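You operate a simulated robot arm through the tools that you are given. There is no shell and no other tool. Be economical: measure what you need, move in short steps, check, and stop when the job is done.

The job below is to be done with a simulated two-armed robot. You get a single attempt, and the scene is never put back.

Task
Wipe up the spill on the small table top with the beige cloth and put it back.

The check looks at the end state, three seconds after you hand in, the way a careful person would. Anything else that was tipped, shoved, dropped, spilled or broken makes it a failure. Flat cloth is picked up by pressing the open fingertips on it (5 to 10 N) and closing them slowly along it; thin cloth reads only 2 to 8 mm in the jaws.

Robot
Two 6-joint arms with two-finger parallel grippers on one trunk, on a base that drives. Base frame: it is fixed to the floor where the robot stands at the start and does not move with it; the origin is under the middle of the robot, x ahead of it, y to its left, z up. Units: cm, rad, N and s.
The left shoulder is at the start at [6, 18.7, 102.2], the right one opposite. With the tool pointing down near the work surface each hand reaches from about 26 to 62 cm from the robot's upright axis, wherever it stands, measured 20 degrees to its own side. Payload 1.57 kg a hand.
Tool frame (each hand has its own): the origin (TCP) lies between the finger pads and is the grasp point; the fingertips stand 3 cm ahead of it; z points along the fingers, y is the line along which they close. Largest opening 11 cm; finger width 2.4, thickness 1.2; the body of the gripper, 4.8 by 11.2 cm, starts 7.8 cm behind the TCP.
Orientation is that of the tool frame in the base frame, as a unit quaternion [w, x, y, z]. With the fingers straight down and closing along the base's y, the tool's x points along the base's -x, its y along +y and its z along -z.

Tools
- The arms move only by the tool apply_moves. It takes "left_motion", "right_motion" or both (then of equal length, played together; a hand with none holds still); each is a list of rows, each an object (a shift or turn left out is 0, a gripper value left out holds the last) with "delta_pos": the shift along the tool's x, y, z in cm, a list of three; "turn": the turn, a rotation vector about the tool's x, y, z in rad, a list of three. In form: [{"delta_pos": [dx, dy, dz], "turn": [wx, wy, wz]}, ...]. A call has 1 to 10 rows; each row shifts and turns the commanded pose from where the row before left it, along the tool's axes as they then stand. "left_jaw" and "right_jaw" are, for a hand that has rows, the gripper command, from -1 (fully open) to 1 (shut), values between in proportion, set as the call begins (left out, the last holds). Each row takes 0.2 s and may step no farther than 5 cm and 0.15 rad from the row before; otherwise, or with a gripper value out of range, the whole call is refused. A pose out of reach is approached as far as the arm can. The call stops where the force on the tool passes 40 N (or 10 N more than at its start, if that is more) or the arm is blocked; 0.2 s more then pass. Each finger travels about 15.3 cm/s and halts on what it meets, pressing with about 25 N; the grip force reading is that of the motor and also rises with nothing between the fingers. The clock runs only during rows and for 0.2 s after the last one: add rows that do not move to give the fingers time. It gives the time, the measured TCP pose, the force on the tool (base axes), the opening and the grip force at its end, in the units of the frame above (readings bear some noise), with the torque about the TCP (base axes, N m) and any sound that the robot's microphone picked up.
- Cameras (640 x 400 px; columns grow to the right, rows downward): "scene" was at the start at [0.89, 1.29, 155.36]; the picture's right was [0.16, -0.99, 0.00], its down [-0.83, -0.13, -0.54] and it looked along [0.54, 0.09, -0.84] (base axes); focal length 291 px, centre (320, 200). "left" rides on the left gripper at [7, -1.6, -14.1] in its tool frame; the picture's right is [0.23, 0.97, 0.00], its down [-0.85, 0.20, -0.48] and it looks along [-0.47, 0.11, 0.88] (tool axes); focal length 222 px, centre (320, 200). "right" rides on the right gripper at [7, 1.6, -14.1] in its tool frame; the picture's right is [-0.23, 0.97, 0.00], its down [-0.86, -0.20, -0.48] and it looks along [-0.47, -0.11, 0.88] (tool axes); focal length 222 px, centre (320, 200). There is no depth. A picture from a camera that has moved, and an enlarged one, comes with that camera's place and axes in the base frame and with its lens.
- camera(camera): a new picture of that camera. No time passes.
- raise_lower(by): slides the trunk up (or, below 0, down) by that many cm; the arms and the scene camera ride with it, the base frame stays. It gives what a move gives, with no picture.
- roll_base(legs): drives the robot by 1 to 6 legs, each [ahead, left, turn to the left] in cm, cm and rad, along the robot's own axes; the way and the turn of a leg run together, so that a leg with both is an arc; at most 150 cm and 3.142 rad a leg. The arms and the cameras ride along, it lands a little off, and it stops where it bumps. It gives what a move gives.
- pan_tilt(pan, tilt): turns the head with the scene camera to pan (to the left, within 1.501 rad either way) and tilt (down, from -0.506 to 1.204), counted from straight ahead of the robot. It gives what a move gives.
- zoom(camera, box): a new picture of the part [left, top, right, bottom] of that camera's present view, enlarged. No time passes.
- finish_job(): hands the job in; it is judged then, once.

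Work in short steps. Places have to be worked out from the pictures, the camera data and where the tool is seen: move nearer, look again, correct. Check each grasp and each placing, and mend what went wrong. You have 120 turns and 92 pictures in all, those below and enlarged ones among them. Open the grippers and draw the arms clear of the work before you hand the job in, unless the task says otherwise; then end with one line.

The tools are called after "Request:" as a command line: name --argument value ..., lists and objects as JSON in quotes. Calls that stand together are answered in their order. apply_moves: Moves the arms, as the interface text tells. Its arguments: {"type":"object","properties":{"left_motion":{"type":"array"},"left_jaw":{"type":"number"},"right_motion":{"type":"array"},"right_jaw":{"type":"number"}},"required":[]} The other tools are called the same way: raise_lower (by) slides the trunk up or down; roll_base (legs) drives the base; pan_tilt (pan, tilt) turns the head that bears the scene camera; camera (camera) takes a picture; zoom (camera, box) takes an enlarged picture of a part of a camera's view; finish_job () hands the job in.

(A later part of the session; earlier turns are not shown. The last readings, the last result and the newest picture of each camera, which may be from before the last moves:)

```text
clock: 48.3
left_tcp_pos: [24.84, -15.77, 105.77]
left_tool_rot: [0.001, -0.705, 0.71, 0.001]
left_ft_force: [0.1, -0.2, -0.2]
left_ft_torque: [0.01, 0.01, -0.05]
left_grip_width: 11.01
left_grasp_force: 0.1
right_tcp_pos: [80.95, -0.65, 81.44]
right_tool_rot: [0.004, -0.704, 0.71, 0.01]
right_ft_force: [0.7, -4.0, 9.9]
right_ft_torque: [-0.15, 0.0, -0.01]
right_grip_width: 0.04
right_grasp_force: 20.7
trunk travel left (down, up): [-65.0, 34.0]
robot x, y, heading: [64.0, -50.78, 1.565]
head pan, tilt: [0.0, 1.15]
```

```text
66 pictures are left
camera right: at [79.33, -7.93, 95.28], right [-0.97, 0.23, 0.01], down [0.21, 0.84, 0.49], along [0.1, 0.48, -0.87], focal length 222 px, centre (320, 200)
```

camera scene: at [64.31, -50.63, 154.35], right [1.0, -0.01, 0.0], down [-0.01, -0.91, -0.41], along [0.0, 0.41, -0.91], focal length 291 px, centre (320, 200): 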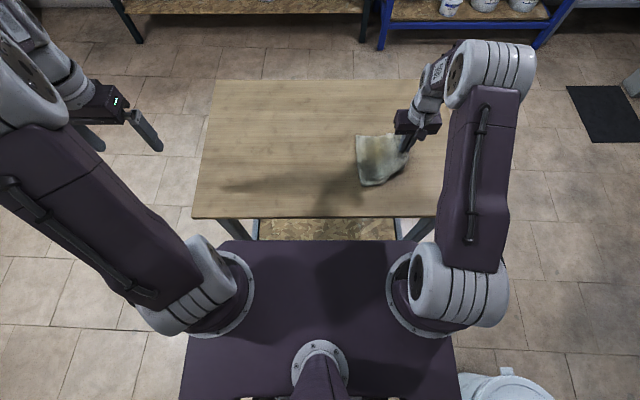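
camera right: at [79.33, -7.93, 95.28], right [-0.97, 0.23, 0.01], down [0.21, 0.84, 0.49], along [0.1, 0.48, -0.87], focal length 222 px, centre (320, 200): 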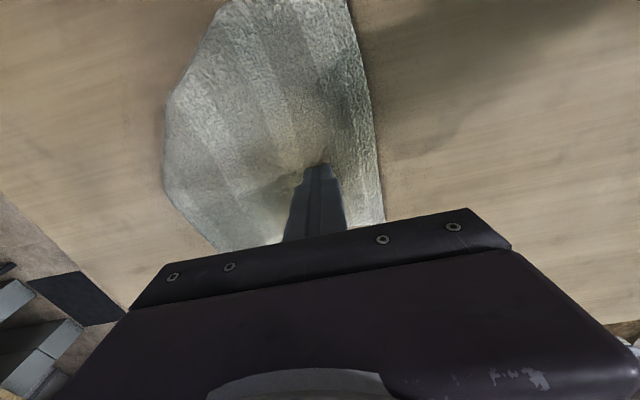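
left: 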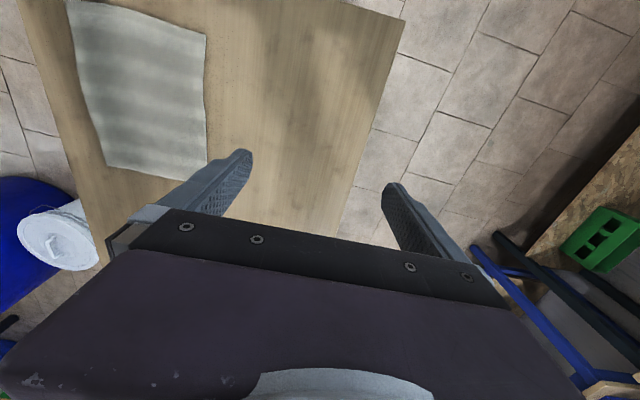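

Pressing at 10 N and the cloth stays in place. I extend the rub to both sides in x.

Request:
apply_moves --right_motion '[{"delta_pos": [0, -1.2, 0]}, {"delta_pos": [0, -1.2, 0]}, {"delta_pos": [-1.5, 0, 0]}, {"delta_pos": [-1.5, 0, 0]}, {"delta_pos": [1.5, 0, 0]}, {"delta_pos": [1.5, 0, 0]}, {"delta_pos": [1.5, 0, 0]}, {"delta_pos": [1.5, 0, 0]}, {"delta_pos": [-1.5, 1.2, 0]}, {"delta_pos": [-1.5, 1.2, 0]}]'

Request:
apply_moves --right_motion '[{"delta_pos": [0, 1.2, 0]}, {"delta_pos": [0, 1.2, 0]}, {"delta_pos": [-1.5, 0, 0]}, {"delta_pos": [-1.5, 0, 0]}, {"delta_pos": [1.5, 0, 0]}, {"delta_pos": [1.5, 0, 0]}, {"delta_pos": [1.5, 0, 0]}, {"delta_pos": [1.5, 0, 0]}, {"delta_pos": [-1.5, -1.2, 0]}, {"delta_pos": [-1.5, -1.2, 0]}]'

Request:
camera --camera "right"

```text
clock: 50.5
left_tcp_pos: [25.06, -15.74, 105.71]
left_tool_rot: [0.001, -0.705, 0.709, 0.0]
left_ft_force: [-0.2, -0.1, -0.5]
left_ft_torque: [0.02, -0.02, -0.03]
left_grip_width: 11.0
left_grasp_force: 0.1
right_tcp_pos: [80.87, -0.67, 81.4]
right_tool_rot: [0.003, -0.705, 0.709, 0.01]
right_ft_force: [2.5, -2.7, 8.2]
right_ft_torque: [-0.06, -0.09, -0.02]
right_grip_width: 0.0
right_grasp_force: 20.9
trunk travel left (down, up): [-65.0, 34.0]
robot x, y, heading: [64.45, -50.98, 1.566]
head pan, tilt: [0.0, 1.15]
```

```text
clock: 52.7
left_tcp_pos: [24.93, -16.04, 105.73]
left_tool_rot: [0.001, -0.704, 0.71, 0.002]
left_ft_force: [0.0, -0.5, 0.1]
left_ft_torque: [0.0, -0.02, -0.03]
left_grip_width: 10.98
left_grasp_force: 0.0
right_tcp_pos: [80.98, -0.74, 81.27]
right_tool_rot: [0.002, -0.704, 0.71, 0.01]
right_ft_force: [-1.3, -4.2, 11.9]
right_ft_torque: [-0.13, 0.04, -0.04]
right_grip_width: 0.0
right_grasp_force: 21.5
trunk travel left (down, up): [-65.0, 34.0]
robot x, y, heading: [64.34, -50.23, 1.564]
head pan, tilt: [0.0, 1.15]
```

```text
65 pictures are left
camera right: at [79.34, -7.97, 95.28], right [-0.97, 0.23, 0.01], down [0.21, 0.84, 0.49], along [0.1, 0.48, -0.87], focal length 222 px, centre (320, 200)
```

right: 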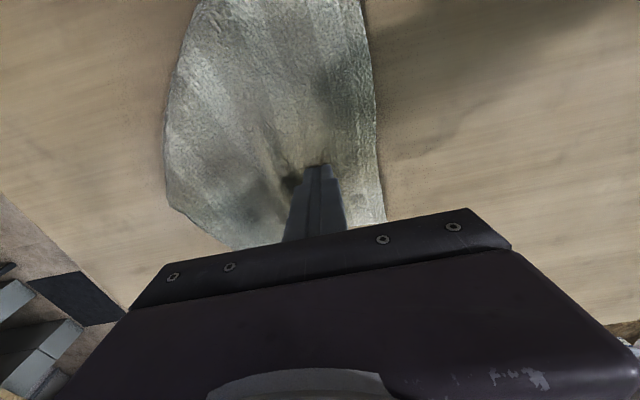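

Now I regrasp the cloth near its -x edge (x≈76), at about (79.5, -3.5), so that hanging it will also unfold the tucked flap.

Request:
apply_moves --right_motion '[{"delta_pos": [0, 0, -1.5]}, {"delta_pos": [0, 0, -1.5]}, {"delta_pos": [2.8, 1.3, 0]}, {}]'

Request:
apply_moves --right_motion '[{}, {"delta_pos": [0, 0, 1.5]}, {"delta_pos": [0, 0, 1.2]}, {}]' --right_jaw 0.2

Request:
camera --camera "right"

```text
clock: 53.7
left_tcp_pos: [24.9, -15.59, 105.71]
left_tool_rot: [-0.001, -0.705, 0.709, 0.0]
left_ft_force: [0.1, -0.2, -0.1]
left_ft_torque: [-0.03, 0.02, -0.01]
left_grip_width: 11.02
left_grasp_force: 0.0
right_tcp_pos: [79.56, -3.29, 84.17]
right_tool_rot: [0.003, -0.705, 0.71, 0.011]
right_ft_force: [0.2, 0.0, 0.1]
right_ft_torque: [0.02, -0.01, 0.0]
right_grip_width: 0.0
right_grasp_force: 21.4
trunk travel left (down, up): [-65.0, 34.0]
robot x, y, heading: [64.42, -50.63, 1.565]
head pan, tilt: [0.0, 1.15]
```

```text
clock: 54.7
left_tcp_pos: [25.11, -15.73, 105.69]
left_tool_rot: [0.0, -0.705, 0.709, 0.0]
left_ft_force: [0.4, -1.1, -0.6]
left_ft_torque: [-0.01, -0.02, 0.03]
left_grip_width: 10.97
left_grasp_force: 0.1
right_tcp_pos: [79.6, -3.34, 81.66]
right_tool_rot: [0.003, -0.705, 0.709, 0.011]
right_ft_force: [0.9, 0.5, -0.4]
right_ft_torque: [0.01, 0.01, 0.01]
right_grip_width: 4.39
right_grasp_force: 0.0
trunk travel left (down, up): [-65.0, 34.0]
robot x, y, heading: [64.07, -50.73, 1.564]
head pan, tilt: [0.0, 1.15]
```

```text
64 pictures are left
camera right: at [78.03, -10.59, 95.51], right [-0.97, 0.23, 0.02], down [0.21, 0.84, 0.49], along [0.1, 0.48, -0.87], focal length 222 px, centre (320, 200)
```

right: 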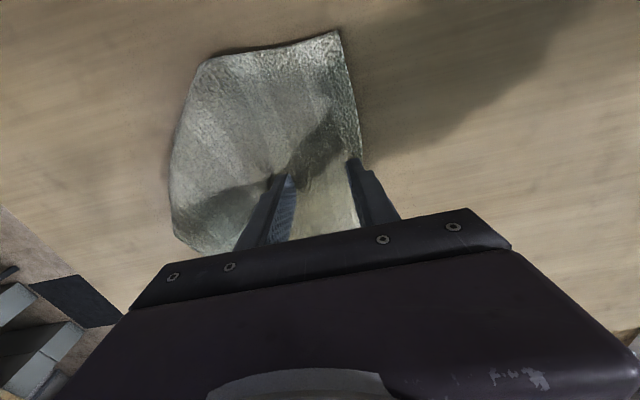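

The -x finger sits right at the edge; I shift 0.9 cm inward and press down gently.

Request:
apply_moves --right_motion '[{"delta_pos": [0, -0.9, 0]}, {"delta_pos": [0, 0, 0.3]}, {}]'

Request:
apply_moves --right_motion '[{"delta_pos": [0, 0, 0.15]}, {}]'

```text
clock: 55.5
left_tcp_pos: [24.94, -15.81, 105.75]
left_tool_rot: [0.001, -0.705, 0.709, 0.0]
left_ft_force: [0.2, 0.3, -0.1]
left_ft_torque: [0.01, 0.02, 0.02]
left_grip_width: 10.97
left_grasp_force: 0.0
right_tcp_pos: [80.47, -3.36, 81.31]
right_tool_rot: [0.004, -0.705, 0.709, 0.012]
right_ft_force: [0.3, 0.6, 11.9]
right_ft_torque: [0.03, -0.11, 0.03]
right_grip_width: 4.33
right_grasp_force: 0.1
trunk travel left (down, up): [-65.0, 34.0]
robot x, y, heading: [64.72, -50.36, 1.568]
head pan, tilt: [0.0, 1.15]
```

```text
clock: 56.1
left_tcp_pos: [25.0, -15.82, 105.78]
left_tool_rot: [0.002, -0.705, 0.709, 0.001]
left_ft_force: [0.6, 0.0, 0.4]
left_ft_torque: [-0.01, 0.0, 0.01]
left_grip_width: 10.99
left_grasp_force: 0.1
right_tcp_pos: [80.51, -3.33, 81.29]
right_tool_rot: [0.005, -0.705, 0.709, 0.013]
right_ft_force: [3.3, 2.0, 28.1]
right_ft_torque: [-0.01, -0.4, 0.05]
right_grip_width: 4.37
right_grasp_force: 0.1
trunk travel left (down, up): [-65.0, 34.0]
robot x, y, heading: [64.3, -50.93, 1.561]
head pan, tilt: [0.0, 1.15]
```

Too firm; I ease back 0.2 cm to about 8-10 N and close slowly.

Request:
apply_moves --right_motion '[{"delta_pos": [0, 0, -0.2]}, {}]' --right_jaw 0.2

Request:
apply_moves --right_motion '[{}]' --right_jaw 0.34

Request:
apply_moves --right_motion '[{}]' --right_jaw 0.48

Request:
apply_moves --right_motion '[{}]' --right_jaw 0.62

Request:
apply_moves --right_motion '[{}]' --right_jaw 0.76

Request:
apply_moves --right_motion '[{}]' --right_jaw 0.88

Request:
apply_moves --right_motion '[{}, {}, {}]' --right_jaw 1.0

Request:
camera --camera "right"

```text
clock: 56.7
left_tcp_pos: [24.96, -15.76, 105.67]
left_tool_rot: [0.001, -0.704, 0.71, 0.0]
left_ft_force: [0.2, 0.7, -0.3]
left_ft_torque: [0.0, -0.01, -0.02]
left_grip_width: 10.97
left_grasp_force: 0.1
right_tcp_pos: [80.37, -3.19, 81.29]
right_tool_rot: [0.003, -0.705, 0.709, 0.011]
right_ft_force: [1.5, 4.4, 17.8]
right_ft_torque: [0.09, -0.28, 0.1]
right_grip_width: 4.34
right_grasp_force: 0.1
trunk travel left (down, up): [-65.0, 34.0]
robot x, y, heading: [64.64, -50.46, 1.566]
head pan, tilt: [0.0, 1.15]
```

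```text
clock: 57.1
left_tcp_pos: [24.9, -15.8, 105.79]
left_tool_rot: [0.001, -0.705, 0.709, 0.0]
left_ft_force: [0.4, -0.1, 0.2]
left_ft_torque: [-0.02, 0.01, 0.01]
left_grip_width: 11.0
left_grasp_force: 0.0
right_tcp_pos: [80.37, -3.42, 81.33]
right_tool_rot: [0.003, -0.704, 0.71, 0.011]
right_ft_force: [-2.8, -1.4, 16.9]
right_ft_torque: [-0.08, -0.08, -0.04]
right_grip_width: 3.18
right_grasp_force: 0.1
trunk travel left (down, up): [-65.0, 34.0]
robot x, y, heading: [64.29, -51.09, 1.561]
head pan, tilt: [0.0, 1.15]
```

```text
clock: 57.5
left_tcp_pos: [24.94, -15.83, 105.77]
left_tool_rot: [0.001, -0.705, 0.709, 0.001]
left_ft_force: [-0.1, 0.2, -0.9]
left_ft_torque: [-0.01, -0.02, 0.01]
left_grip_width: 11.02
left_grasp_force: 0.1
right_tcp_pos: [80.29, -3.51, 81.31]
right_tool_rot: [0.003, -0.705, 0.709, 0.011]
right_ft_force: [-0.6, -2.5, 13.8]
right_ft_torque: [-0.08, -0.05, 0.0]
right_grip_width: 2.54
right_grasp_force: 0.1
trunk travel left (down, up): [-65.0, 34.0]
robot x, y, heading: [64.23, -50.78, 1.563]
head pan, tilt: [0.0, 1.15]
```

```text
clock: 57.9
left_tcp_pos: [25.01, -15.77, 105.73]
left_tool_rot: [0.0, -0.705, 0.709, 0.001]
left_ft_force: [-0.7, 0.8, -0.4]
left_ft_torque: [-0.01, 0.0, -0.01]
left_grip_width: 11.0
left_grasp_force: 0.0
right_tcp_pos: [80.43, -3.54, 81.33]
right_tool_rot: [0.003, -0.705, 0.71, 0.012]
right_ft_force: [-0.8, -2.4, 11.8]
right_ft_torque: [-0.07, -0.01, 0.01]
right_grip_width: 1.82
right_grasp_force: 0.1
trunk travel left (down, up): [-65.0, 34.0]
robot x, y, heading: [64.03, -51.33, 1.566]
head pan, tilt: [0.0, 1.15]
```

```text
clock: 58.3
left_tcp_pos: [25.02, -15.9, 105.78]
left_tool_rot: [0.001, -0.705, 0.709, 0.001]
left_ft_force: [0.6, 0.0, 0.0]
left_ft_torque: [-0.01, 0.0, 0.01]
left_grip_width: 11.0
left_grasp_force: 0.1
right_tcp_pos: [80.45, -3.32, 81.26]
right_tool_rot: [0.004, -0.705, 0.709, 0.01]
right_ft_force: [0.0, -1.7, 11.2]
right_ft_torque: [-0.06, -0.02, -0.01]
right_grip_width: 1.26
right_grasp_force: 0.1
trunk travel left (down, up): [-65.0, 34.0]
robot x, y, heading: [64.81, -50.46, 1.561]
head pan, tilt: [0.0, 1.15]
```

```text
clock: 58.7
left_tcp_pos: [24.84, -15.78, 105.71]
left_tool_rot: [0.0, -0.705, 0.709, 0.0]
left_ft_force: [-0.4, 0.0, -0.5]
left_ft_torque: [0.03, 0.0, 0.01]
left_grip_width: 11.0
left_grasp_force: 0.1
right_tcp_pos: [80.44, -3.31, 81.27]
right_tool_rot: [0.003, -0.705, 0.709, 0.011]
right_ft_force: [1.1, -0.8, 12.0]
right_ft_torque: [-0.03, -0.06, -0.02]
right_grip_width: 0.82
right_grasp_force: 25.2
trunk travel left (down, up): [-65.0, 34.0]
robot x, y, heading: [64.53, -50.93, 1.566]
head pan, tilt: [0.0, 1.15]
```

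```text
clock: 59.5
left_tcp_pos: [24.98, -15.76, 105.78]
left_tool_rot: [0.001, -0.705, 0.709, 0.001]
left_ft_force: [-0.5, 0.7, 0.6]
left_ft_torque: [0.0, 0.01, 0.0]
left_grip_width: 10.97
left_grasp_force: 0.0
right_tcp_pos: [80.55, -3.33, 81.34]
right_tool_rot: [0.004, -0.704, 0.71, 0.011]
right_ft_force: [1.7, -0.3, 11.8]
right_ft_torque: [-0.03, -0.03, 0.03]
right_grip_width: 0.85
right_grasp_force: 25.3
trunk travel left (down, up): [-65.0, 34.0]
robot x, y, heading: [64.42, -50.86, 1.568]
head pan, tilt: [0.0, 1.15]
```

```text
63 pictures are left
camera right: at [78.93, -10.66, 95.3], right [-0.97, 0.23, 0.02], down [0.21, 0.84, 0.49], along [0.1, 0.48, -0.87], focal length 222 px, centre (320, 200)
```

right: 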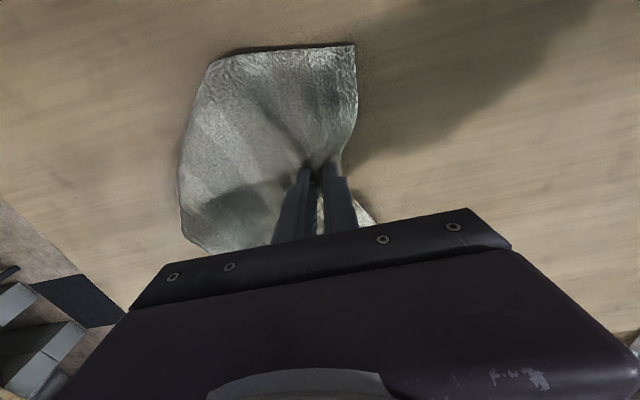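

Gripped (0.85 cm). I lift it about 25 cm so it hangs and unfolds, and inspect the table.

Request:
apply_moves --right_motion '[{"delta_pos": [0, 0, -2]}, {"delta_pos": [0, 0, -3]}, {"delta_pos": [0, 0, -4]}, {"delta_pos": [0, 0, -4]}, {"delta_pos": [0, 0, -4]}, {"delta_pos": [0, 0, -4]}, {"delta_pos": [0, 0, -3]}, {"delta_pos": [0, 0, -2]}, {}]'

Request:
camera --camera "scene"

Request:
camera --camera "right"

```text
clock: 61.5
left_tcp_pos: [25.02, -15.61, 105.71]
left_tool_rot: [0.0, -0.705, 0.709, 0.0]
left_ft_force: [-0.2, 0.3, 0.2]
left_ft_torque: [-0.02, 0.0, -0.04]
left_grip_width: 10.98
left_grasp_force: 0.1
right_tcp_pos: [80.73, -3.69, 107.33]
right_tool_rot: [0.003, -0.705, 0.709, 0.01]
right_ft_force: [-0.1, 0.0, 0.1]
right_ft_torque: [-0.01, 0.0, 0.02]
right_grip_width: 0.72
right_grasp_force: 25.3
trunk travel left (down, up): [-65.0, 34.0]
robot x, y, heading: [64.6, -50.96, 1.561]
head pan, tilt: [0.0, 1.15]
```

```text
62 pictures are left
camera scene: at [64.41, -50.56, 154.35], right [1.0, -0.01, 0.0], down [-0.01, -0.91, -0.41], along [0.0, 0.41, -0.91], focal length 291 px, centre (320, 200)
```

scene: 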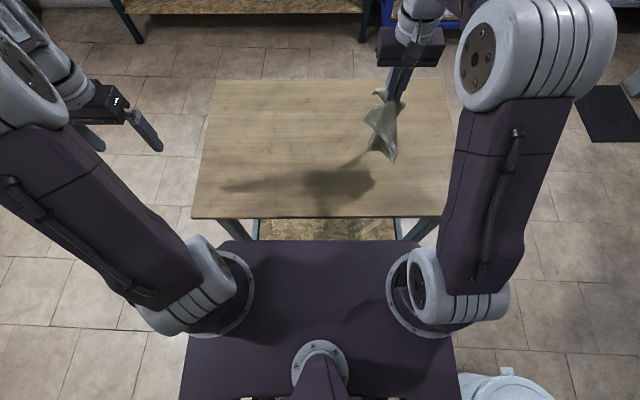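

```text
61 pictures are left
camera right: at [79.27, -11.0, 121.23], right [-0.97, 0.23, 0.01], down [0.21, 0.84, 0.49], along [0.1, 0.48, -0.87], focal length 222 px, centre (320, 200)
```

right: 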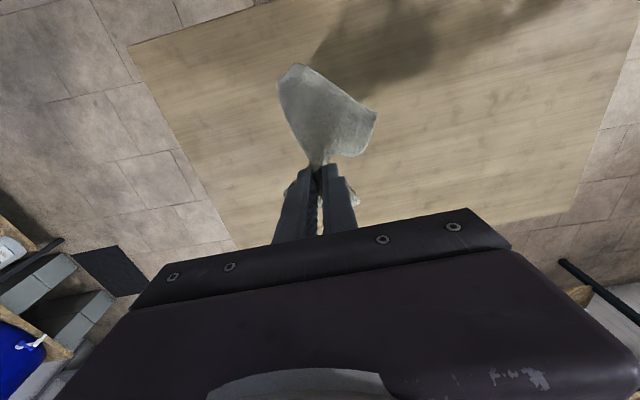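

The visible tabletop looks clean, but the hanging cloth hides the exact spot. I sidestep the base 22 cm left (toward the cloth's home), which also uncovers it.

Request:
roll_base --legs '[[0, 22, 0]]'

Request:
camera --camera "scene"

```text
clock: 63.1
left_tcp_pos: [2.99, -15.44, 105.71]
left_tool_rot: [0.001, -0.705, 0.71, 0.001]
left_ft_force: [-0.3, -0.2, -0.2]
left_ft_torque: [-0.01, 0.01, -0.03]
left_grip_width: 11.0
left_grasp_force: 0.1
right_tcp_pos: [58.92, -3.53, 107.25]
right_tool_rot: [0.003, -0.705, 0.71, 0.01]
right_ft_force: [-0.3, -0.3, -0.9]
right_ft_torque: [0.02, 0.0, 0.05]
right_grip_width: 0.76
right_grasp_force: 25.0
trunk travel left (down, up): [-65.0, 34.0]
robot x, y, heading: [42.44, -50.82, 1.561]
head pan, tilt: [0.0, 1.15]
```

```text
60 pictures are left
camera scene: at [42.5, -50.43, 154.35], right [1.0, -0.01, 0.0], down [-0.01, -0.91, -0.41], along [0.0, 0.41, -0.91], focal length 291 px, centre (320, 200)
```

scene: 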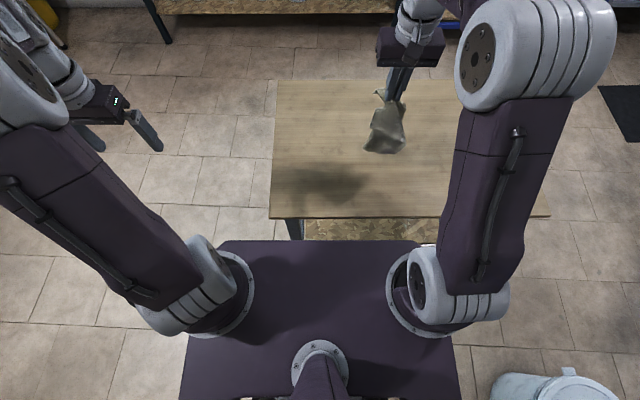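

I zoom on the old spill place (near pixel 440,151) and the hanging cloth.

Request:
zoom --camera "scene" --box '[340, 70, 500, 200]'

Request:
camera --camera "right"

```text
3.08 times, centred on (420, 135) of scene
camera zoom: at [42.5, -50.43, 154.35], right [1.0, -0.01, 0.0], down [-0.01, -0.91, -0.41], along [0.0, 0.41, -0.91], focal length 894 px, centre (12, 400)
```

zoom: 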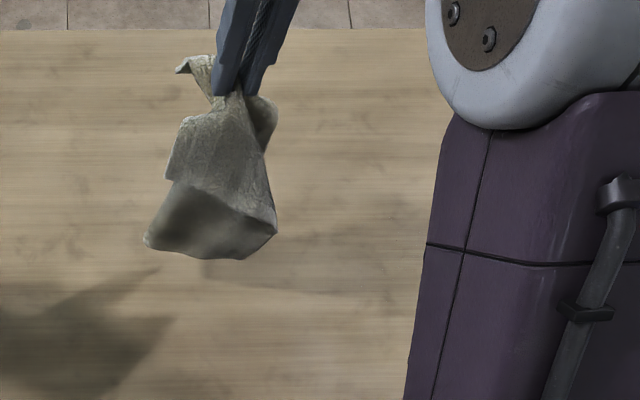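

```text
58 pictures are left
camera right: at [57.33, -10.86, 121.19], right [-0.97, 0.23, 0.02], down [0.21, 0.84, 0.49], along [0.1, 0.48, -0.87], focal length 222 px, centre (320, 200)
```

right: 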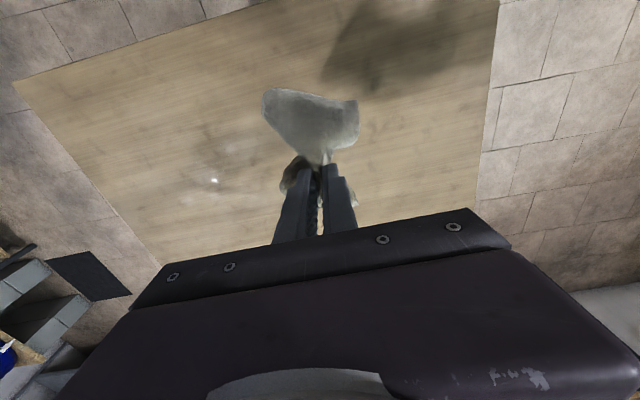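

A bright dot shows near the old spill place; I zoom to tell glare from residue.

Request:
zoom --camera "right" --box '[130, 100, 290, 230]'

```text
3.08 times, centred on (210, 165) of right
camera zoom: at [57.33, -10.86, 121.19], right [-0.97, 0.23, 0.02], down [0.21, 0.84, 0.49], along [0.1, 0.48, -0.87], focal length 684 px, centre (658, 308)
```

zoom: 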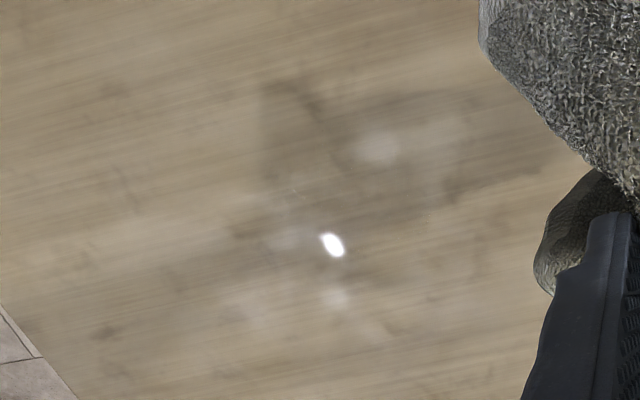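

The dot could be glare or a thin wet film. I shift the hand to change the viewing angle and compare.

Request:
apply_moves --right_motion '[{"delta_pos": [1, -3, 0]}, {"delta_pos": [1, -3, 0]}, {"delta_pos": [1, -3, 0]}, {}]'

Request:
zoom --camera "right" --box '[140, 60, 340, 220]'

Request:
zoom --camera "scene" --box '[380, 80, 540, 210]'

```text
clock: 64.1
left_tcp_pos: [3.04, -15.54, 105.82]
left_tool_rot: [-0.001, -0.705, 0.709, 0.0]
left_ft_force: [-0.3, -0.3, -0.5]
left_ft_torque: [0.0, 0.01, 0.0]
left_grip_width: 10.98
left_grasp_force: 0.1
right_tcp_pos: [67.76, -6.72, 107.04]
right_tool_rot: [0.003, -0.706, 0.708, 0.011]
right_ft_force: [-0.1, -1.1, -0.4]
right_ft_torque: [0.0, -0.02, -0.01]
right_grip_width: 0.72
right_grasp_force: 25.4
trunk travel left (down, up): [-65.0, 34.0]
robot x, y, heading: [42.48, -50.73, 1.568]
head pan, tilt: [0.0, 1.15]
```

```text
2.50 times, centred on (240, 140) of right
camera zoom: at [66.28, -13.9, 121.04], right [-0.97, 0.23, 0.02], down [0.21, 0.84, 0.49], along [0.1, 0.48, -0.87], focal length 555 px, centre (520, 350)
```

zoom: 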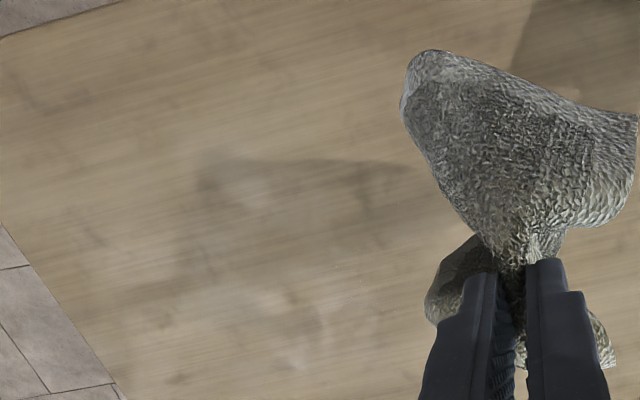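

```text
3.08 times, centred on (460, 145) of scene
camera zoom: at [42.45, -50.42, 154.35], right [1.0, -0.01, 0.0], down [-0.01, -0.91, -0.41], along [0.0, 0.41, -0.91], focal length 894 px, centre (-111, 369)
```

zoom: 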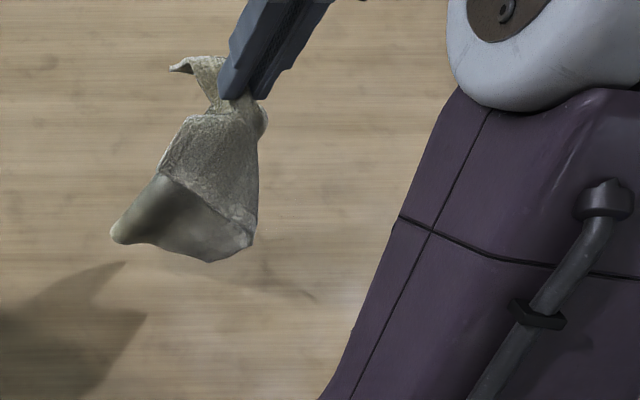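

The dot was just glare (gone from the new angle) and the old spot shows clean wood. The cloth hangs unfolded about 21 cm below the tips, so I move to (59, -5.5) and lay it down while drawing the hand toward -x, to cover its original place x 36..59.5, y -14..2.5.

Request:
apply_moves --right_motion '[{"delta_pos": [-0.4, 3, 1]}, {"delta_pos": [-0.4, 3, 1.2]}, {"delta_pos": [-0.4, 2.8, 1.2]}, {}, {}, {"delta_pos": [0, 2, 0.9]}, {"delta_pos": [0, 2, 0.8]}, {"delta_pos": [0, 2, 0.6]}, {"delta_pos": [0, 2, 0.9]}, {"delta_pos": [0, 2, 1.1]}]'

Request:
camera --camera "scene"

```text
clock: 66.3
left_tcp_pos: [2.99, -15.64, 105.58]
left_tool_rot: [0.001, -0.705, 0.71, 0.001]
left_ft_force: [0.3, -1.0, 0.4]
left_ft_torque: [0.0, 0.03, 0.03]
left_grip_width: 11.0
left_grasp_force: 0.0
right_tcp_pos: [48.9, -5.25, 99.57]
right_tool_rot: [0.003, -0.705, 0.709, 0.01]
right_ft_force: [-0.7, 0.4, -0.2]
right_ft_torque: [-0.03, 0.0, 0.01]
right_grip_width: 0.75
right_grasp_force: 24.6
trunk travel left (down, up): [-65.0, 34.0]
robot x, y, heading: [42.02, -50.65, 1.565]
head pan, tilt: [0.0, 1.15]
```

```text
54 pictures are left
camera scene: at [42.39, -50.4, 154.35], right [1.0, -0.01, 0.0], down [-0.01, -0.91, -0.41], along [0.0, 0.41, -0.91], focal length 291 px, centre (320, 200)
```

scene: 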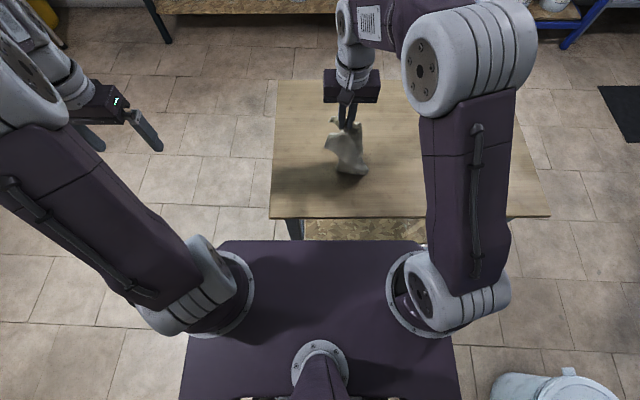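

The free end has swung to x≈52, not yet anchored. I go back to x≈66, lay with a longer diagonal, and finish by dragging toward -x, which trails the cloth flat.

Request:
apply_moves --right_motion '[{"delta_pos": [0, -3, -1]}, {"delta_pos": [0, -4, -1]}, {"delta_pos": [0, -4, 0]}, {"delta_pos": [0, -4, 0]}, {"delta_pos": [0, -2, 0]}, {}, {}, {"delta_pos": [0, 0.8, 2]}, {"delta_pos": [0, 1.5, 2]}, {"delta_pos": [0, 2, 2]}]'

Request:
apply_moves --right_motion '[{"delta_pos": [0, 2, 2]}, {"delta_pos": [0, 2, 2]}, {"delta_pos": [0, 2, 2]}, {"delta_pos": [0, 2.2, 2]}, {"delta_pos": [0, 2.2, 2]}, {"delta_pos": [0, 2.2, 1]}, {}]'

Request:
camera --camera "scene"

Request:
camera --camera "right"

```text
clock: 68.5
left_tcp_pos: [3.14, -15.51, 105.72]
left_tool_rot: [0.001, -0.704, 0.71, 0.0]
left_ft_force: [-0.1, 0.0, 0.7]
left_ft_torque: [-0.02, 0.01, 0.01]
left_grip_width: 11.01
left_grasp_force: 0.0
right_tcp_pos: [61.63, -5.13, 95.28]
right_tool_rot: [0.002, -0.705, 0.709, 0.011]
right_ft_force: [-0.1, -0.6, -0.2]
right_ft_torque: [0.02, 0.01, -0.02]
right_grip_width: 0.76
right_grasp_force: 24.9
trunk travel left (down, up): [-65.0, 34.0]
robot x, y, heading: [42.58, -50.5, 1.563]
head pan, tilt: [0.0, 1.15]
```

```text
clock: 70.1
left_tcp_pos: [2.93, -15.59, 105.77]
left_tool_rot: [0.0, -0.705, 0.709, 0.001]
left_ft_force: [0.2, -0.4, -0.2]
left_ft_torque: [0.02, -0.01, -0.02]
left_grip_width: 11.01
left_grasp_force: 0.1
right_tcp_pos: [48.92, -5.04, 84.71]
right_tool_rot: [0.003, -0.704, 0.71, 0.01]
right_ft_force: [-0.3, -0.1, -0.1]
right_ft_torque: [-0.02, 0.0, 0.03]
right_grip_width: 0.73
right_grasp_force: 25.3
trunk travel left (down, up): [-65.0, 34.0]
robot x, y, heading: [42.09, -50.87, 1.563]
head pan, tilt: [0.0, 1.15]
```

```text
53 pictures are left
camera scene: at [42.5, -50.44, 154.35], right [1.0, -0.01, 0.0], down [-0.01, -0.91, -0.41], along [0.0, 0.41, -0.91], focal length 291 px, centre (320, 200)
```

scene: 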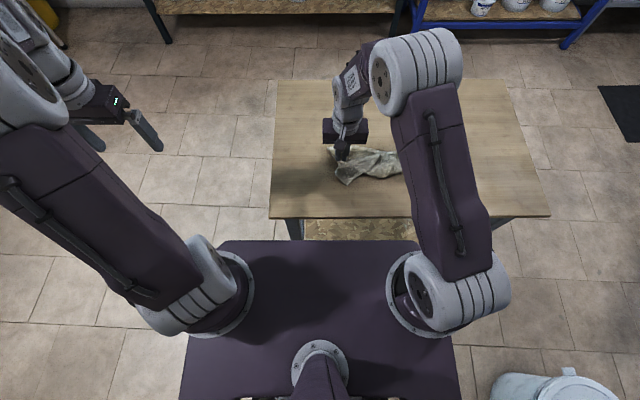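

```text
52 pictures are left
camera right: at [47.39, -12.2, 98.59], right [-0.97, 0.23, 0.02], down [0.21, 0.84, 0.49], along [0.1, 0.48, -0.87], focal length 222 px, centre (320, 200)
```

right: 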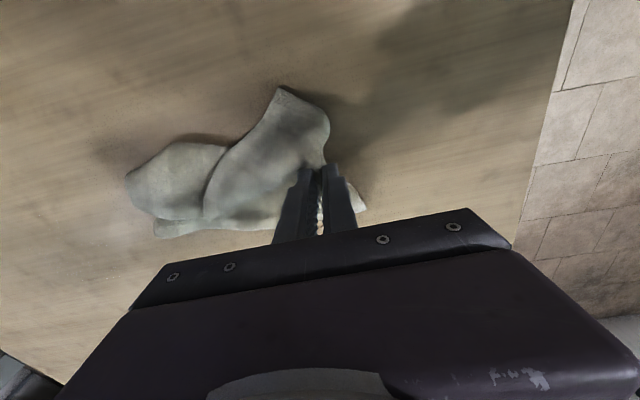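

The cloth lies trailing from x≈49 to ≈66, a bit bunched. I drag it ~10 cm toward -x, release and look.

Request:
apply_moves --right_motion '[{"delta_pos": [0, 1.5, 1]}, {"delta_pos": [0, 2, 1]}, {"delta_pos": [0, 2, 0.5]}, {"delta_pos": [0, 2, 0]}, {"delta_pos": [0, 2, 0]}, {"delta_pos": [0, 1, 0]}, {}]'

Request:
apply_moves --right_motion '[{}, {}, {"delta_pos": [0, 0, -2]}, {"delta_pos": [0, 0, -3]}, {"delta_pos": [0, 0, -4]}, {"delta_pos": [4, 0, -4]}, {"delta_pos": [4, 0, -4]}, {}]' --right_jaw 0.3

Request:
camera --camera "right"

Request:
camera --camera "scene"

```text
clock: 71.7
left_tcp_pos: [3.04, -15.66, 105.79]
left_tool_rot: [0.0, -0.704, 0.71, 0.001]
left_ft_force: [0.3, 0.8, 0.1]
left_ft_torque: [0.02, 0.0, 0.03]
left_grip_width: 11.01
left_grasp_force: 0.0
right_tcp_pos: [38.45, -4.68, 82.16]
right_tool_rot: [0.003, -0.705, 0.709, 0.01]
right_ft_force: [-0.1, -0.6, 0.3]
right_ft_torque: [0.03, -0.03, 0.0]
right_grip_width: 0.72
right_grasp_force: 24.6
trunk travel left (down, up): [-65.0, 34.0]
robot x, y, heading: [42.39, -50.5, 1.561]
head pan, tilt: [0.0, 1.15]
```

```text
refused: row 6 steps farther than a row can; nothing moved
```

```text
51 pictures are left
camera right: at [36.84, -12.04, 96.24], right [-0.97, 0.23, 0.01], down [0.21, 0.84, 0.49], along [0.1, 0.48, -0.87], focal length 222 px, centre (320, 200)
```

right: 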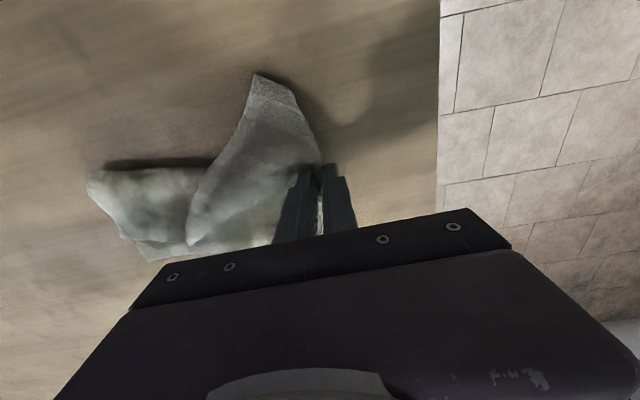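

```text
50 pictures are left
camera scene: at [42.47, -50.44, 154.35], right [1.0, -0.01, 0.0], down [-0.01, -0.91, -0.41], along [0.0, 0.41, -0.91], focal length 291 px, centre (320, 200)
```

scene: 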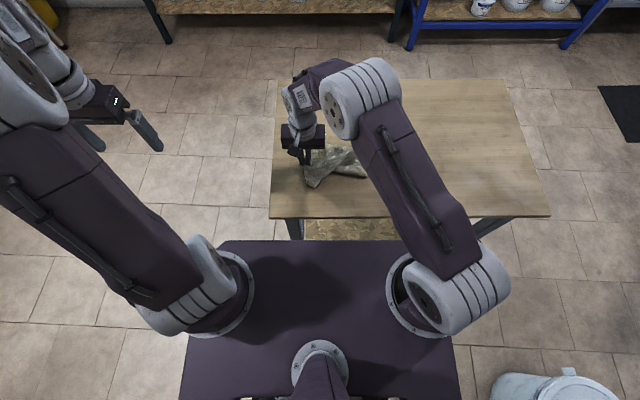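

The spill place in the scene view is clean. Now I release and back the hand away to view the cloth's lay.

Request:
apply_moves --right_motion '[{}, {}, {"delta_pos": [0, 0, -2]}, {"delta_pos": [0, 0, -3]}, {"delta_pos": [1, 0, -4]}, {"delta_pos": [3, -1, -3]}, {"delta_pos": [3, -2, -3]}, {"delta_pos": [2, -3, -3]}, {}]' --right_jaw 0.3

Request:
camera --camera "right"

Request:
zoom --camera "scene" --box '[260, 70, 560, 230]'

```text
clock: 73.7
left_tcp_pos: [2.96, -15.44, 105.79]
left_tool_rot: [0.0, -0.705, 0.709, 0.001]
left_ft_force: [-0.2, -0.5, 0.0]
left_ft_torque: [0.0, 0.01, -0.02]
left_grip_width: 11.0
left_grasp_force: 0.1
right_tcp_pos: [44.51, -14.05, 99.95]
right_tool_rot: [0.004, -0.706, 0.708, 0.011]
right_ft_force: [0.3, -0.8, 0.1]
right_ft_torque: [-0.02, -0.02, 0.02]
right_grip_width: 3.85
right_grasp_force: 0.1
trunk travel left (down, up): [-65.0, 34.0]
robot x, y, heading: [42.3, -50.36, 1.571]
head pan, tilt: [0.0, 1.15]
```

```text
49 pictures are left
camera right: at [42.96, -21.4, 113.88], right [-0.97, 0.23, 0.01], down [0.21, 0.84, 0.49], along [0.1, 0.48, -0.87], focal length 222 px, centre (320, 200)
```

right: 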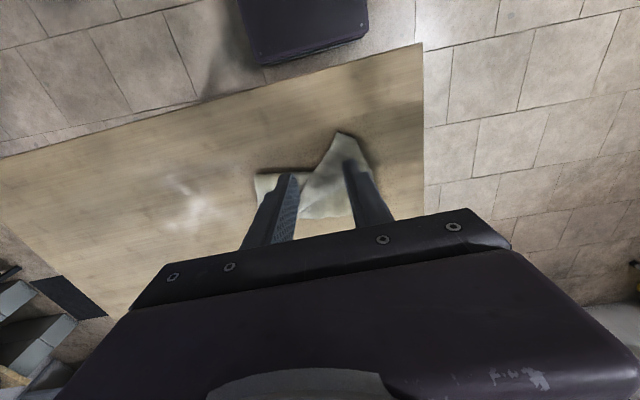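

```text
2.13 times, centred on (410, 150) of scene
camera zoom: at [42.36, -50.34, 154.35], right [1.0, -0.01, 0.0], down [-0.01, -0.91, -0.41], along [0.0, 0.41, -0.91], focal length 620 px, centre (128, 307)
```

zoom: 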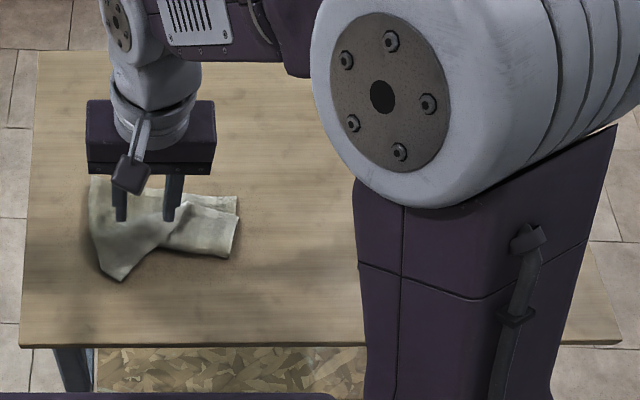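

I draw the right arm aside for an unobstructed look at the cloth and table.

Request:
apply_moves --right_motion '[{"delta_pos": [1, -4, -1]}, {"delta_pos": [1, -4, -1]}, {"delta_pos": [1, -4, -1]}, {"delta_pos": [1, -4, -1]}, {"delta_pos": [0, -4, -1]}, {"delta_pos": [0, -4, -1]}, {}]'

Request:
zoom --camera "scene" --box '[260, 110, 420, 210]'

Request:
camera --camera "right"

```text
clock: 75.3
left_tcp_pos: [3.01, -15.5, 105.66]
left_tool_rot: [0.001, -0.705, 0.709, 0.001]
left_ft_force: [0.1, 0.1, 0.5]
left_ft_torque: [0.01, -0.01, -0.02]
left_grip_width: 10.97
left_grasp_force: 0.1
right_tcp_pos: [68.52, -18.5, 105.77]
right_tool_rot: [0.003, -0.705, 0.709, 0.01]
right_ft_force: [0.3, -0.4, 0.3]
right_ft_torque: [-0.02, 0.01, 0.03]
right_grip_width: 3.84
right_grasp_force: 0.0
trunk travel left (down, up): [-65.0, 34.0]
robot x, y, heading: [42.64, -50.84, 1.564]
head pan, tilt: [0.0, 1.15]
```

```text
4.00 times, centred on (340, 160) of scene
camera zoom: at [42.39, -50.45, 154.35], right [1.0, -0.01, 0.0], down [-0.01, -0.91, -0.41], along [0.0, 0.41, -0.91], focal length 1162 px, centre (240, 360)
```

zoom: 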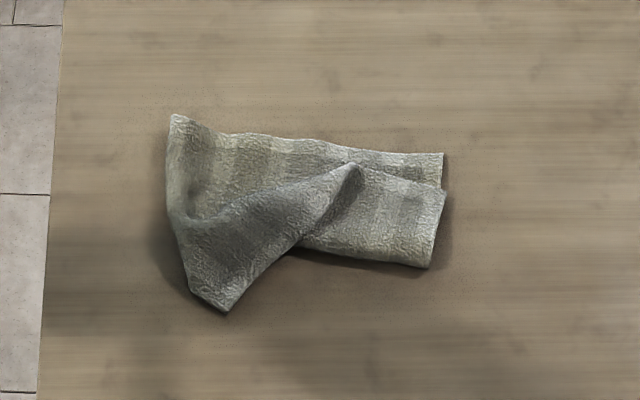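

```text
46 pictures are left
camera right: at [66.99, -25.82, 119.68], right [-0.97, 0.23, 0.01], down [0.21, 0.84, 0.49], along [0.1, 0.48, -0.87], focal length 222 px, centre (320, 200)
```

right: 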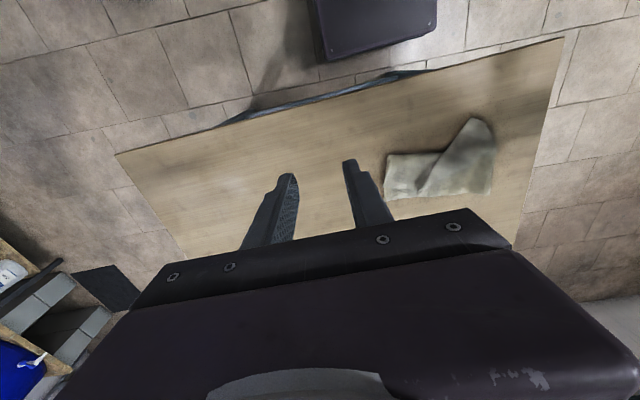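

The footprint matches the original (x 37..58, y -12..5), but the near half is folded over. I'd like to unfold it; I zoom to see which layer is on top.

Request:
zoom --camera "scene" --box '[295, 132, 379, 194]'

Request:
zoom --camera "right" --box '[370, 100, 520, 210]'

```text
6.45 times, centred on (337, 163) of scene
camera zoom: at [42.39, -50.45, 154.35], right [1.0, -0.01, 0.0], down [-0.01, -0.91, -0.41], along [0.0, 0.41, -0.91], focal length 1875 px, centre (210, 439)
```

zoom: 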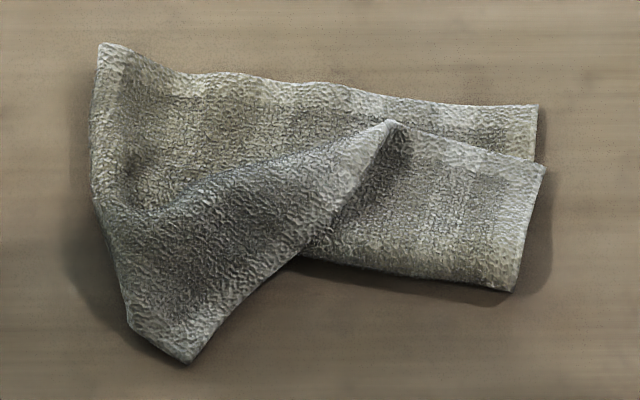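

```text
3.64 times, centred on (445, 155) of right
camera zoom: at [66.99, -25.82, 119.68], right [-0.97, 0.23, 0.01], down [0.21, 0.84, 0.49], along [0.1, 0.48, -0.87], focal length 808 px, centre (-134, 364)
```

zoom: 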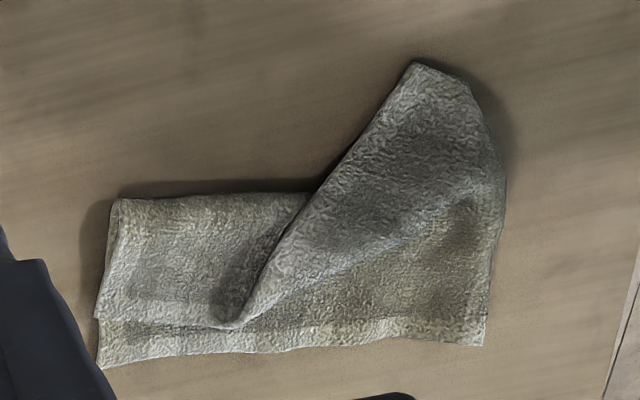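

The near +x corner flap lies on top with its free edge at about (58, -2), fold at y≈-9. I'll pinch only that top layer lightly near (55.5, -4) and pull it toward -y.

Request:
apply_moves --right_motion '[{"delta_pos": [-2.4, 2.2, 3]}, {"delta_pos": [-2.4, 2.2, 3]}, {"delta_pos": [-2.4, 2.2, 3]}, {"delta_pos": [-2.4, 2.2, 3]}, {"delta_pos": [-2.4, 2.2, 3.2]}, {"delta_pos": [-2.5, 2.0, 3.2]}, {}]' --right_jaw 0.4

Request:
camera --camera "right"

```text
clock: 76.9
left_tcp_pos: [3.01, -15.61, 105.86]
left_tool_rot: [0.0, -0.704, 0.71, 0.0]
left_ft_force: [-0.1, 0.8, 1.0]
left_ft_torque: [0.02, 0.05, 0.0]
left_grip_width: 10.97
left_grasp_force: 0.0
right_tcp_pos: [55.46, -3.42, 87.63]
right_tool_rot: [0.004, -0.705, 0.709, 0.011]
right_ft_force: [0.4, 0.6, 0.2]
right_ft_torque: [0.02, 0.0, -0.02]
right_grip_width: 3.33
right_grasp_force: 0.1
trunk travel left (down, up): [-65.0, 34.0]
robot x, y, heading: [42.55, -50.64, 1.567]
head pan, tilt: [0.0, 1.15]
```

```text
43 pictures are left
camera right: at [53.87, -10.82, 101.61], right [-0.97, 0.23, 0.02], down [0.21, 0.84, 0.49], along [0.1, 0.48, -0.87], focal length 222 px, centre (320, 200)
```

right: 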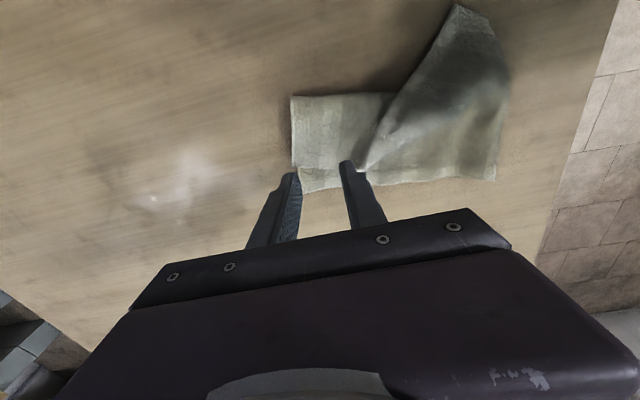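

The +x finger would straddle the edge; I shift to about (54.2, -5.2) and descend toward the layers.

Request:
apply_moves --right_motion '[{"delta_pos": [1.8, 1.3, 2]}, {"delta_pos": [0, 0, 2]}, {"delta_pos": [0, 0, 1]}, {}]'

Request:
apply_moves --right_motion '[{"delta_pos": [0, 0, 0.4]}, {}]'

Request:
camera --camera "right"

```text
clock: 77.9
left_tcp_pos: [2.98, -15.65, 105.8]
left_tool_rot: [0.001, -0.704, 0.71, 0.0]
left_ft_force: [-0.5, 0.8, -0.3]
left_ft_torque: [-0.02, 0.03, 0.01]
left_grip_width: 10.99
left_grasp_force: 0.0
right_tcp_pos: [54.04, -5.18, 82.55]
right_tool_rot: [0.003, -0.705, 0.71, 0.011]
right_ft_force: [0.3, -0.5, 0.4]
right_ft_torque: [0.02, 0.01, 0.01]
right_grip_width: 3.29
right_grasp_force: 0.0
trunk travel left (down, up): [-65.0, 34.0]
robot x, y, heading: [42.62, -50.37, 1.569]
head pan, tilt: [0.0, 1.15]
```

```text
clock: 78.5
left_tcp_pos: [3.01, -15.45, 105.68]
left_tool_rot: [0.0, -0.704, 0.71, 0.0]
left_ft_force: [0.7, -0.1, 0.3]
left_ft_torque: [0.03, 0.01, 0.01]
left_grip_width: 11.0
left_grasp_force: 0.0
right_tcp_pos: [54.09, -5.11, 82.24]
right_tool_rot: [0.003, -0.705, 0.709, 0.011]
right_ft_force: [0.0, 0.7, 0.4]
right_ft_torque: [-0.01, 0.02, -0.02]
right_grip_width: 3.32
right_grasp_force: 0.0
trunk travel left (down, up): [-65.0, 34.0]
robot x, y, heading: [42.55, -50.6, 1.562]
head pan, tilt: [0.0, 1.15]
```

```text
42 pictures are left
camera right: at [52.54, -12.48, 96.21], right [-0.97, 0.23, 0.02], down [0.21, 0.84, 0.49], along [0.1, 0.48, -0.87], focal length 222 px, centre (320, 200)
```

right: 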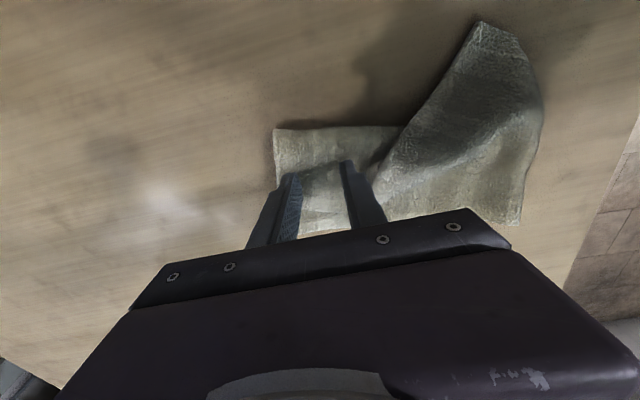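

Well placed. I go down in fine steps until a light contact (~4 N).

Request:
apply_moves --right_motion '[{"delta_pos": [0, 0, 0.25]}, {}]'

Request:
apply_moves --right_motion '[{"delta_pos": [0, 0, 0.2]}, {}]'

```text
clock: 79.1
left_tcp_pos: [3.01, -15.52, 105.77]
left_tool_rot: [0.001, -0.705, 0.71, 0.001]
left_ft_force: [-1.2, 0.3, 0.0]
left_ft_torque: [-0.03, 0.0, 0.0]
left_grip_width: 11.0
left_grasp_force: 0.0
right_tcp_pos: [54.02, -5.15, 81.98]
right_tool_rot: [0.003, -0.705, 0.709, 0.01]
right_ft_force: [-0.4, -0.5, 0.4]
right_ft_torque: [-0.05, -0.06, 0.0]
right_grip_width: 3.28
right_grasp_force: 0.0
trunk travel left (down, up): [-65.0, 34.0]
robot x, y, heading: [42.69, -51.08, 1.566]
head pan, tilt: [0.0, 1.15]
```

```text
clock: 79.7
left_tcp_pos: [3.02, -15.57, 105.76]
left_tool_rot: [0.001, -0.705, 0.71, 0.0]
left_ft_force: [0.2, -0.3, 0.2]
left_ft_torque: [0.0, 0.03, -0.01]
left_grip_width: 10.98
left_grasp_force: 0.0
right_tcp_pos: [54.03, -5.18, 81.82]
right_tool_rot: [0.005, -0.705, 0.71, 0.011]
right_ft_force: [0.3, -1.0, 2.8]
right_ft_torque: [-0.03, -0.06, -0.02]
right_grip_width: 3.3
right_grasp_force: 0.0
trunk travel left (down, up): [-65.0, 34.0]
robot x, y, heading: [42.44, -50.21, 1.566]
head pan, tilt: [0.0, 1.15]
```

Light contact at 2.8 N; I close slowly to catch the top layer only.

Request:
apply_moves --right_motion '[{"delta_pos": [0, 0, 0.04]}]' --right_jaw 0.52

Request:
apply_moves --right_motion '[{}]' --right_jaw 0.64

Request:
apply_moves --right_motion '[{}]' --right_jaw 0.76

Request:
apply_moves --right_motion '[{}]' --right_jaw 0.88

Request:
apply_moves --right_motion '[{}, {}, {}]' --right_jaw 1.0

Request:
camera --camera "right"

```text
clock: 80.1
left_tcp_pos: [3.1, -15.64, 105.67]
left_tool_rot: [0.001, -0.705, 0.709, 0.002]
left_ft_force: [0.1, -0.4, -0.6]
left_ft_torque: [-0.02, -0.01, 0.04]
left_grip_width: 11.01
left_grasp_force: 0.1
right_tcp_pos: [54.13, -5.2, 81.79]
right_tool_rot: [0.004, -0.705, 0.709, 0.011]
right_ft_force: [0.7, -0.1, 3.1]
right_ft_torque: [0.0, -0.02, -0.03]
right_grip_width: 2.59
right_grasp_force: 0.1
trunk travel left (down, up): [-65.0, 34.0]
robot x, y, heading: [42.32, -50.3, 1.561]
head pan, tilt: [0.0, 1.15]
```

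```text
clock: 80.5
left_tcp_pos: [2.9, -15.49, 105.74]
left_tool_rot: [0.0, -0.705, 0.709, 0.0]
left_ft_force: [-0.3, 0.0, -0.5]
left_ft_torque: [0.0, 0.01, -0.02]
left_grip_width: 11.05
left_grasp_force: 0.0
right_tcp_pos: [54.09, -5.11, 81.83]
right_tool_rot: [0.003, -0.705, 0.71, 0.01]
right_ft_force: [-0.3, 0.4, 4.4]
right_ft_torque: [0.01, -0.02, -0.02]
right_grip_width: 1.88
right_grasp_force: 0.0
trunk travel left (down, up): [-65.0, 34.0]
robot x, y, heading: [42.63, -50.38, 1.566]
head pan, tilt: [0.0, 1.15]
```

```text
clock: 80.9
left_tcp_pos: [2.97, -15.65, 105.75]
left_tool_rot: [0.001, -0.705, 0.709, 0.001]
left_ft_force: [-0.4, 0.8, -0.2]
left_ft_torque: [-0.02, 0.01, 0.05]
left_grip_width: 10.98
left_grasp_force: 0.1
right_tcp_pos: [54.07, -5.14, 81.74]
right_tool_rot: [0.004, -0.704, 0.71, 0.01]
right_ft_force: [-0.2, 0.8, 4.5]
right_ft_torque: [0.0, -0.04, -0.04]
right_grip_width: 1.33
right_grasp_force: 0.1
trunk travel left (down, up): [-65.0, 34.0]
robot x, y, heading: [42.81, -50.58, 1.565]
head pan, tilt: [0.0, 1.15]
```

```text
clock: 81.3
left_tcp_pos: [3.1, -15.54, 105.71]
left_tool_rot: [0.0, -0.705, 0.709, 0.001]
left_ft_force: [0.1, -0.1, 0.2]
left_ft_torque: [0.03, -0.02, -0.03]
left_grip_width: 10.99
left_grasp_force: 0.1
right_tcp_pos: [54.08, -5.15, 81.79]
right_tool_rot: [0.005, -0.704, 0.71, 0.011]
right_ft_force: [1.2, 0.0, 5.1]
right_ft_torque: [-0.01, 0.0, -0.05]
right_grip_width: 0.68
right_grasp_force: 15.6
trunk travel left (down, up): [-65.0, 34.0]
robot x, y, heading: [42.47, -51.01, 1.561]
head pan, tilt: [0.0, 1.15]
```

```text
clock: 82.1
left_tcp_pos: [2.98, -15.44, 105.56]
left_tool_rot: [0.0, -0.704, 0.71, 0.002]
left_ft_force: [0.1, 0.3, -0.1]
left_ft_torque: [0.0, 0.02, -0.02]
left_grip_width: 11.01
left_grasp_force: 0.0
right_tcp_pos: [54.14, -5.16, 81.66]
right_tool_rot: [0.004, -0.705, 0.709, 0.012]
right_ft_force: [1.3, 0.0, 6.1]
right_ft_torque: [-0.02, -0.04, -0.01]
right_grip_width: 0.63
right_grasp_force: 25.6
trunk travel left (down, up): [-65.0, 34.0]
robot x, y, heading: [42.32, -50.51, 1.56]
head pan, tilt: [0.0, 1.15]
```

```text
41 pictures are left
camera right: at [52.53, -12.51, 95.75], right [-0.97, 0.23, 0.02], down [0.21, 0.84, 0.49], along [0.1, 0.48, -0.87], focal length 222 px, centre (320, 200)
```

right: 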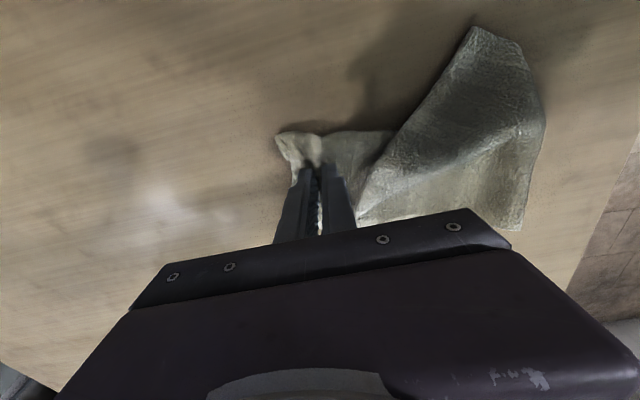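

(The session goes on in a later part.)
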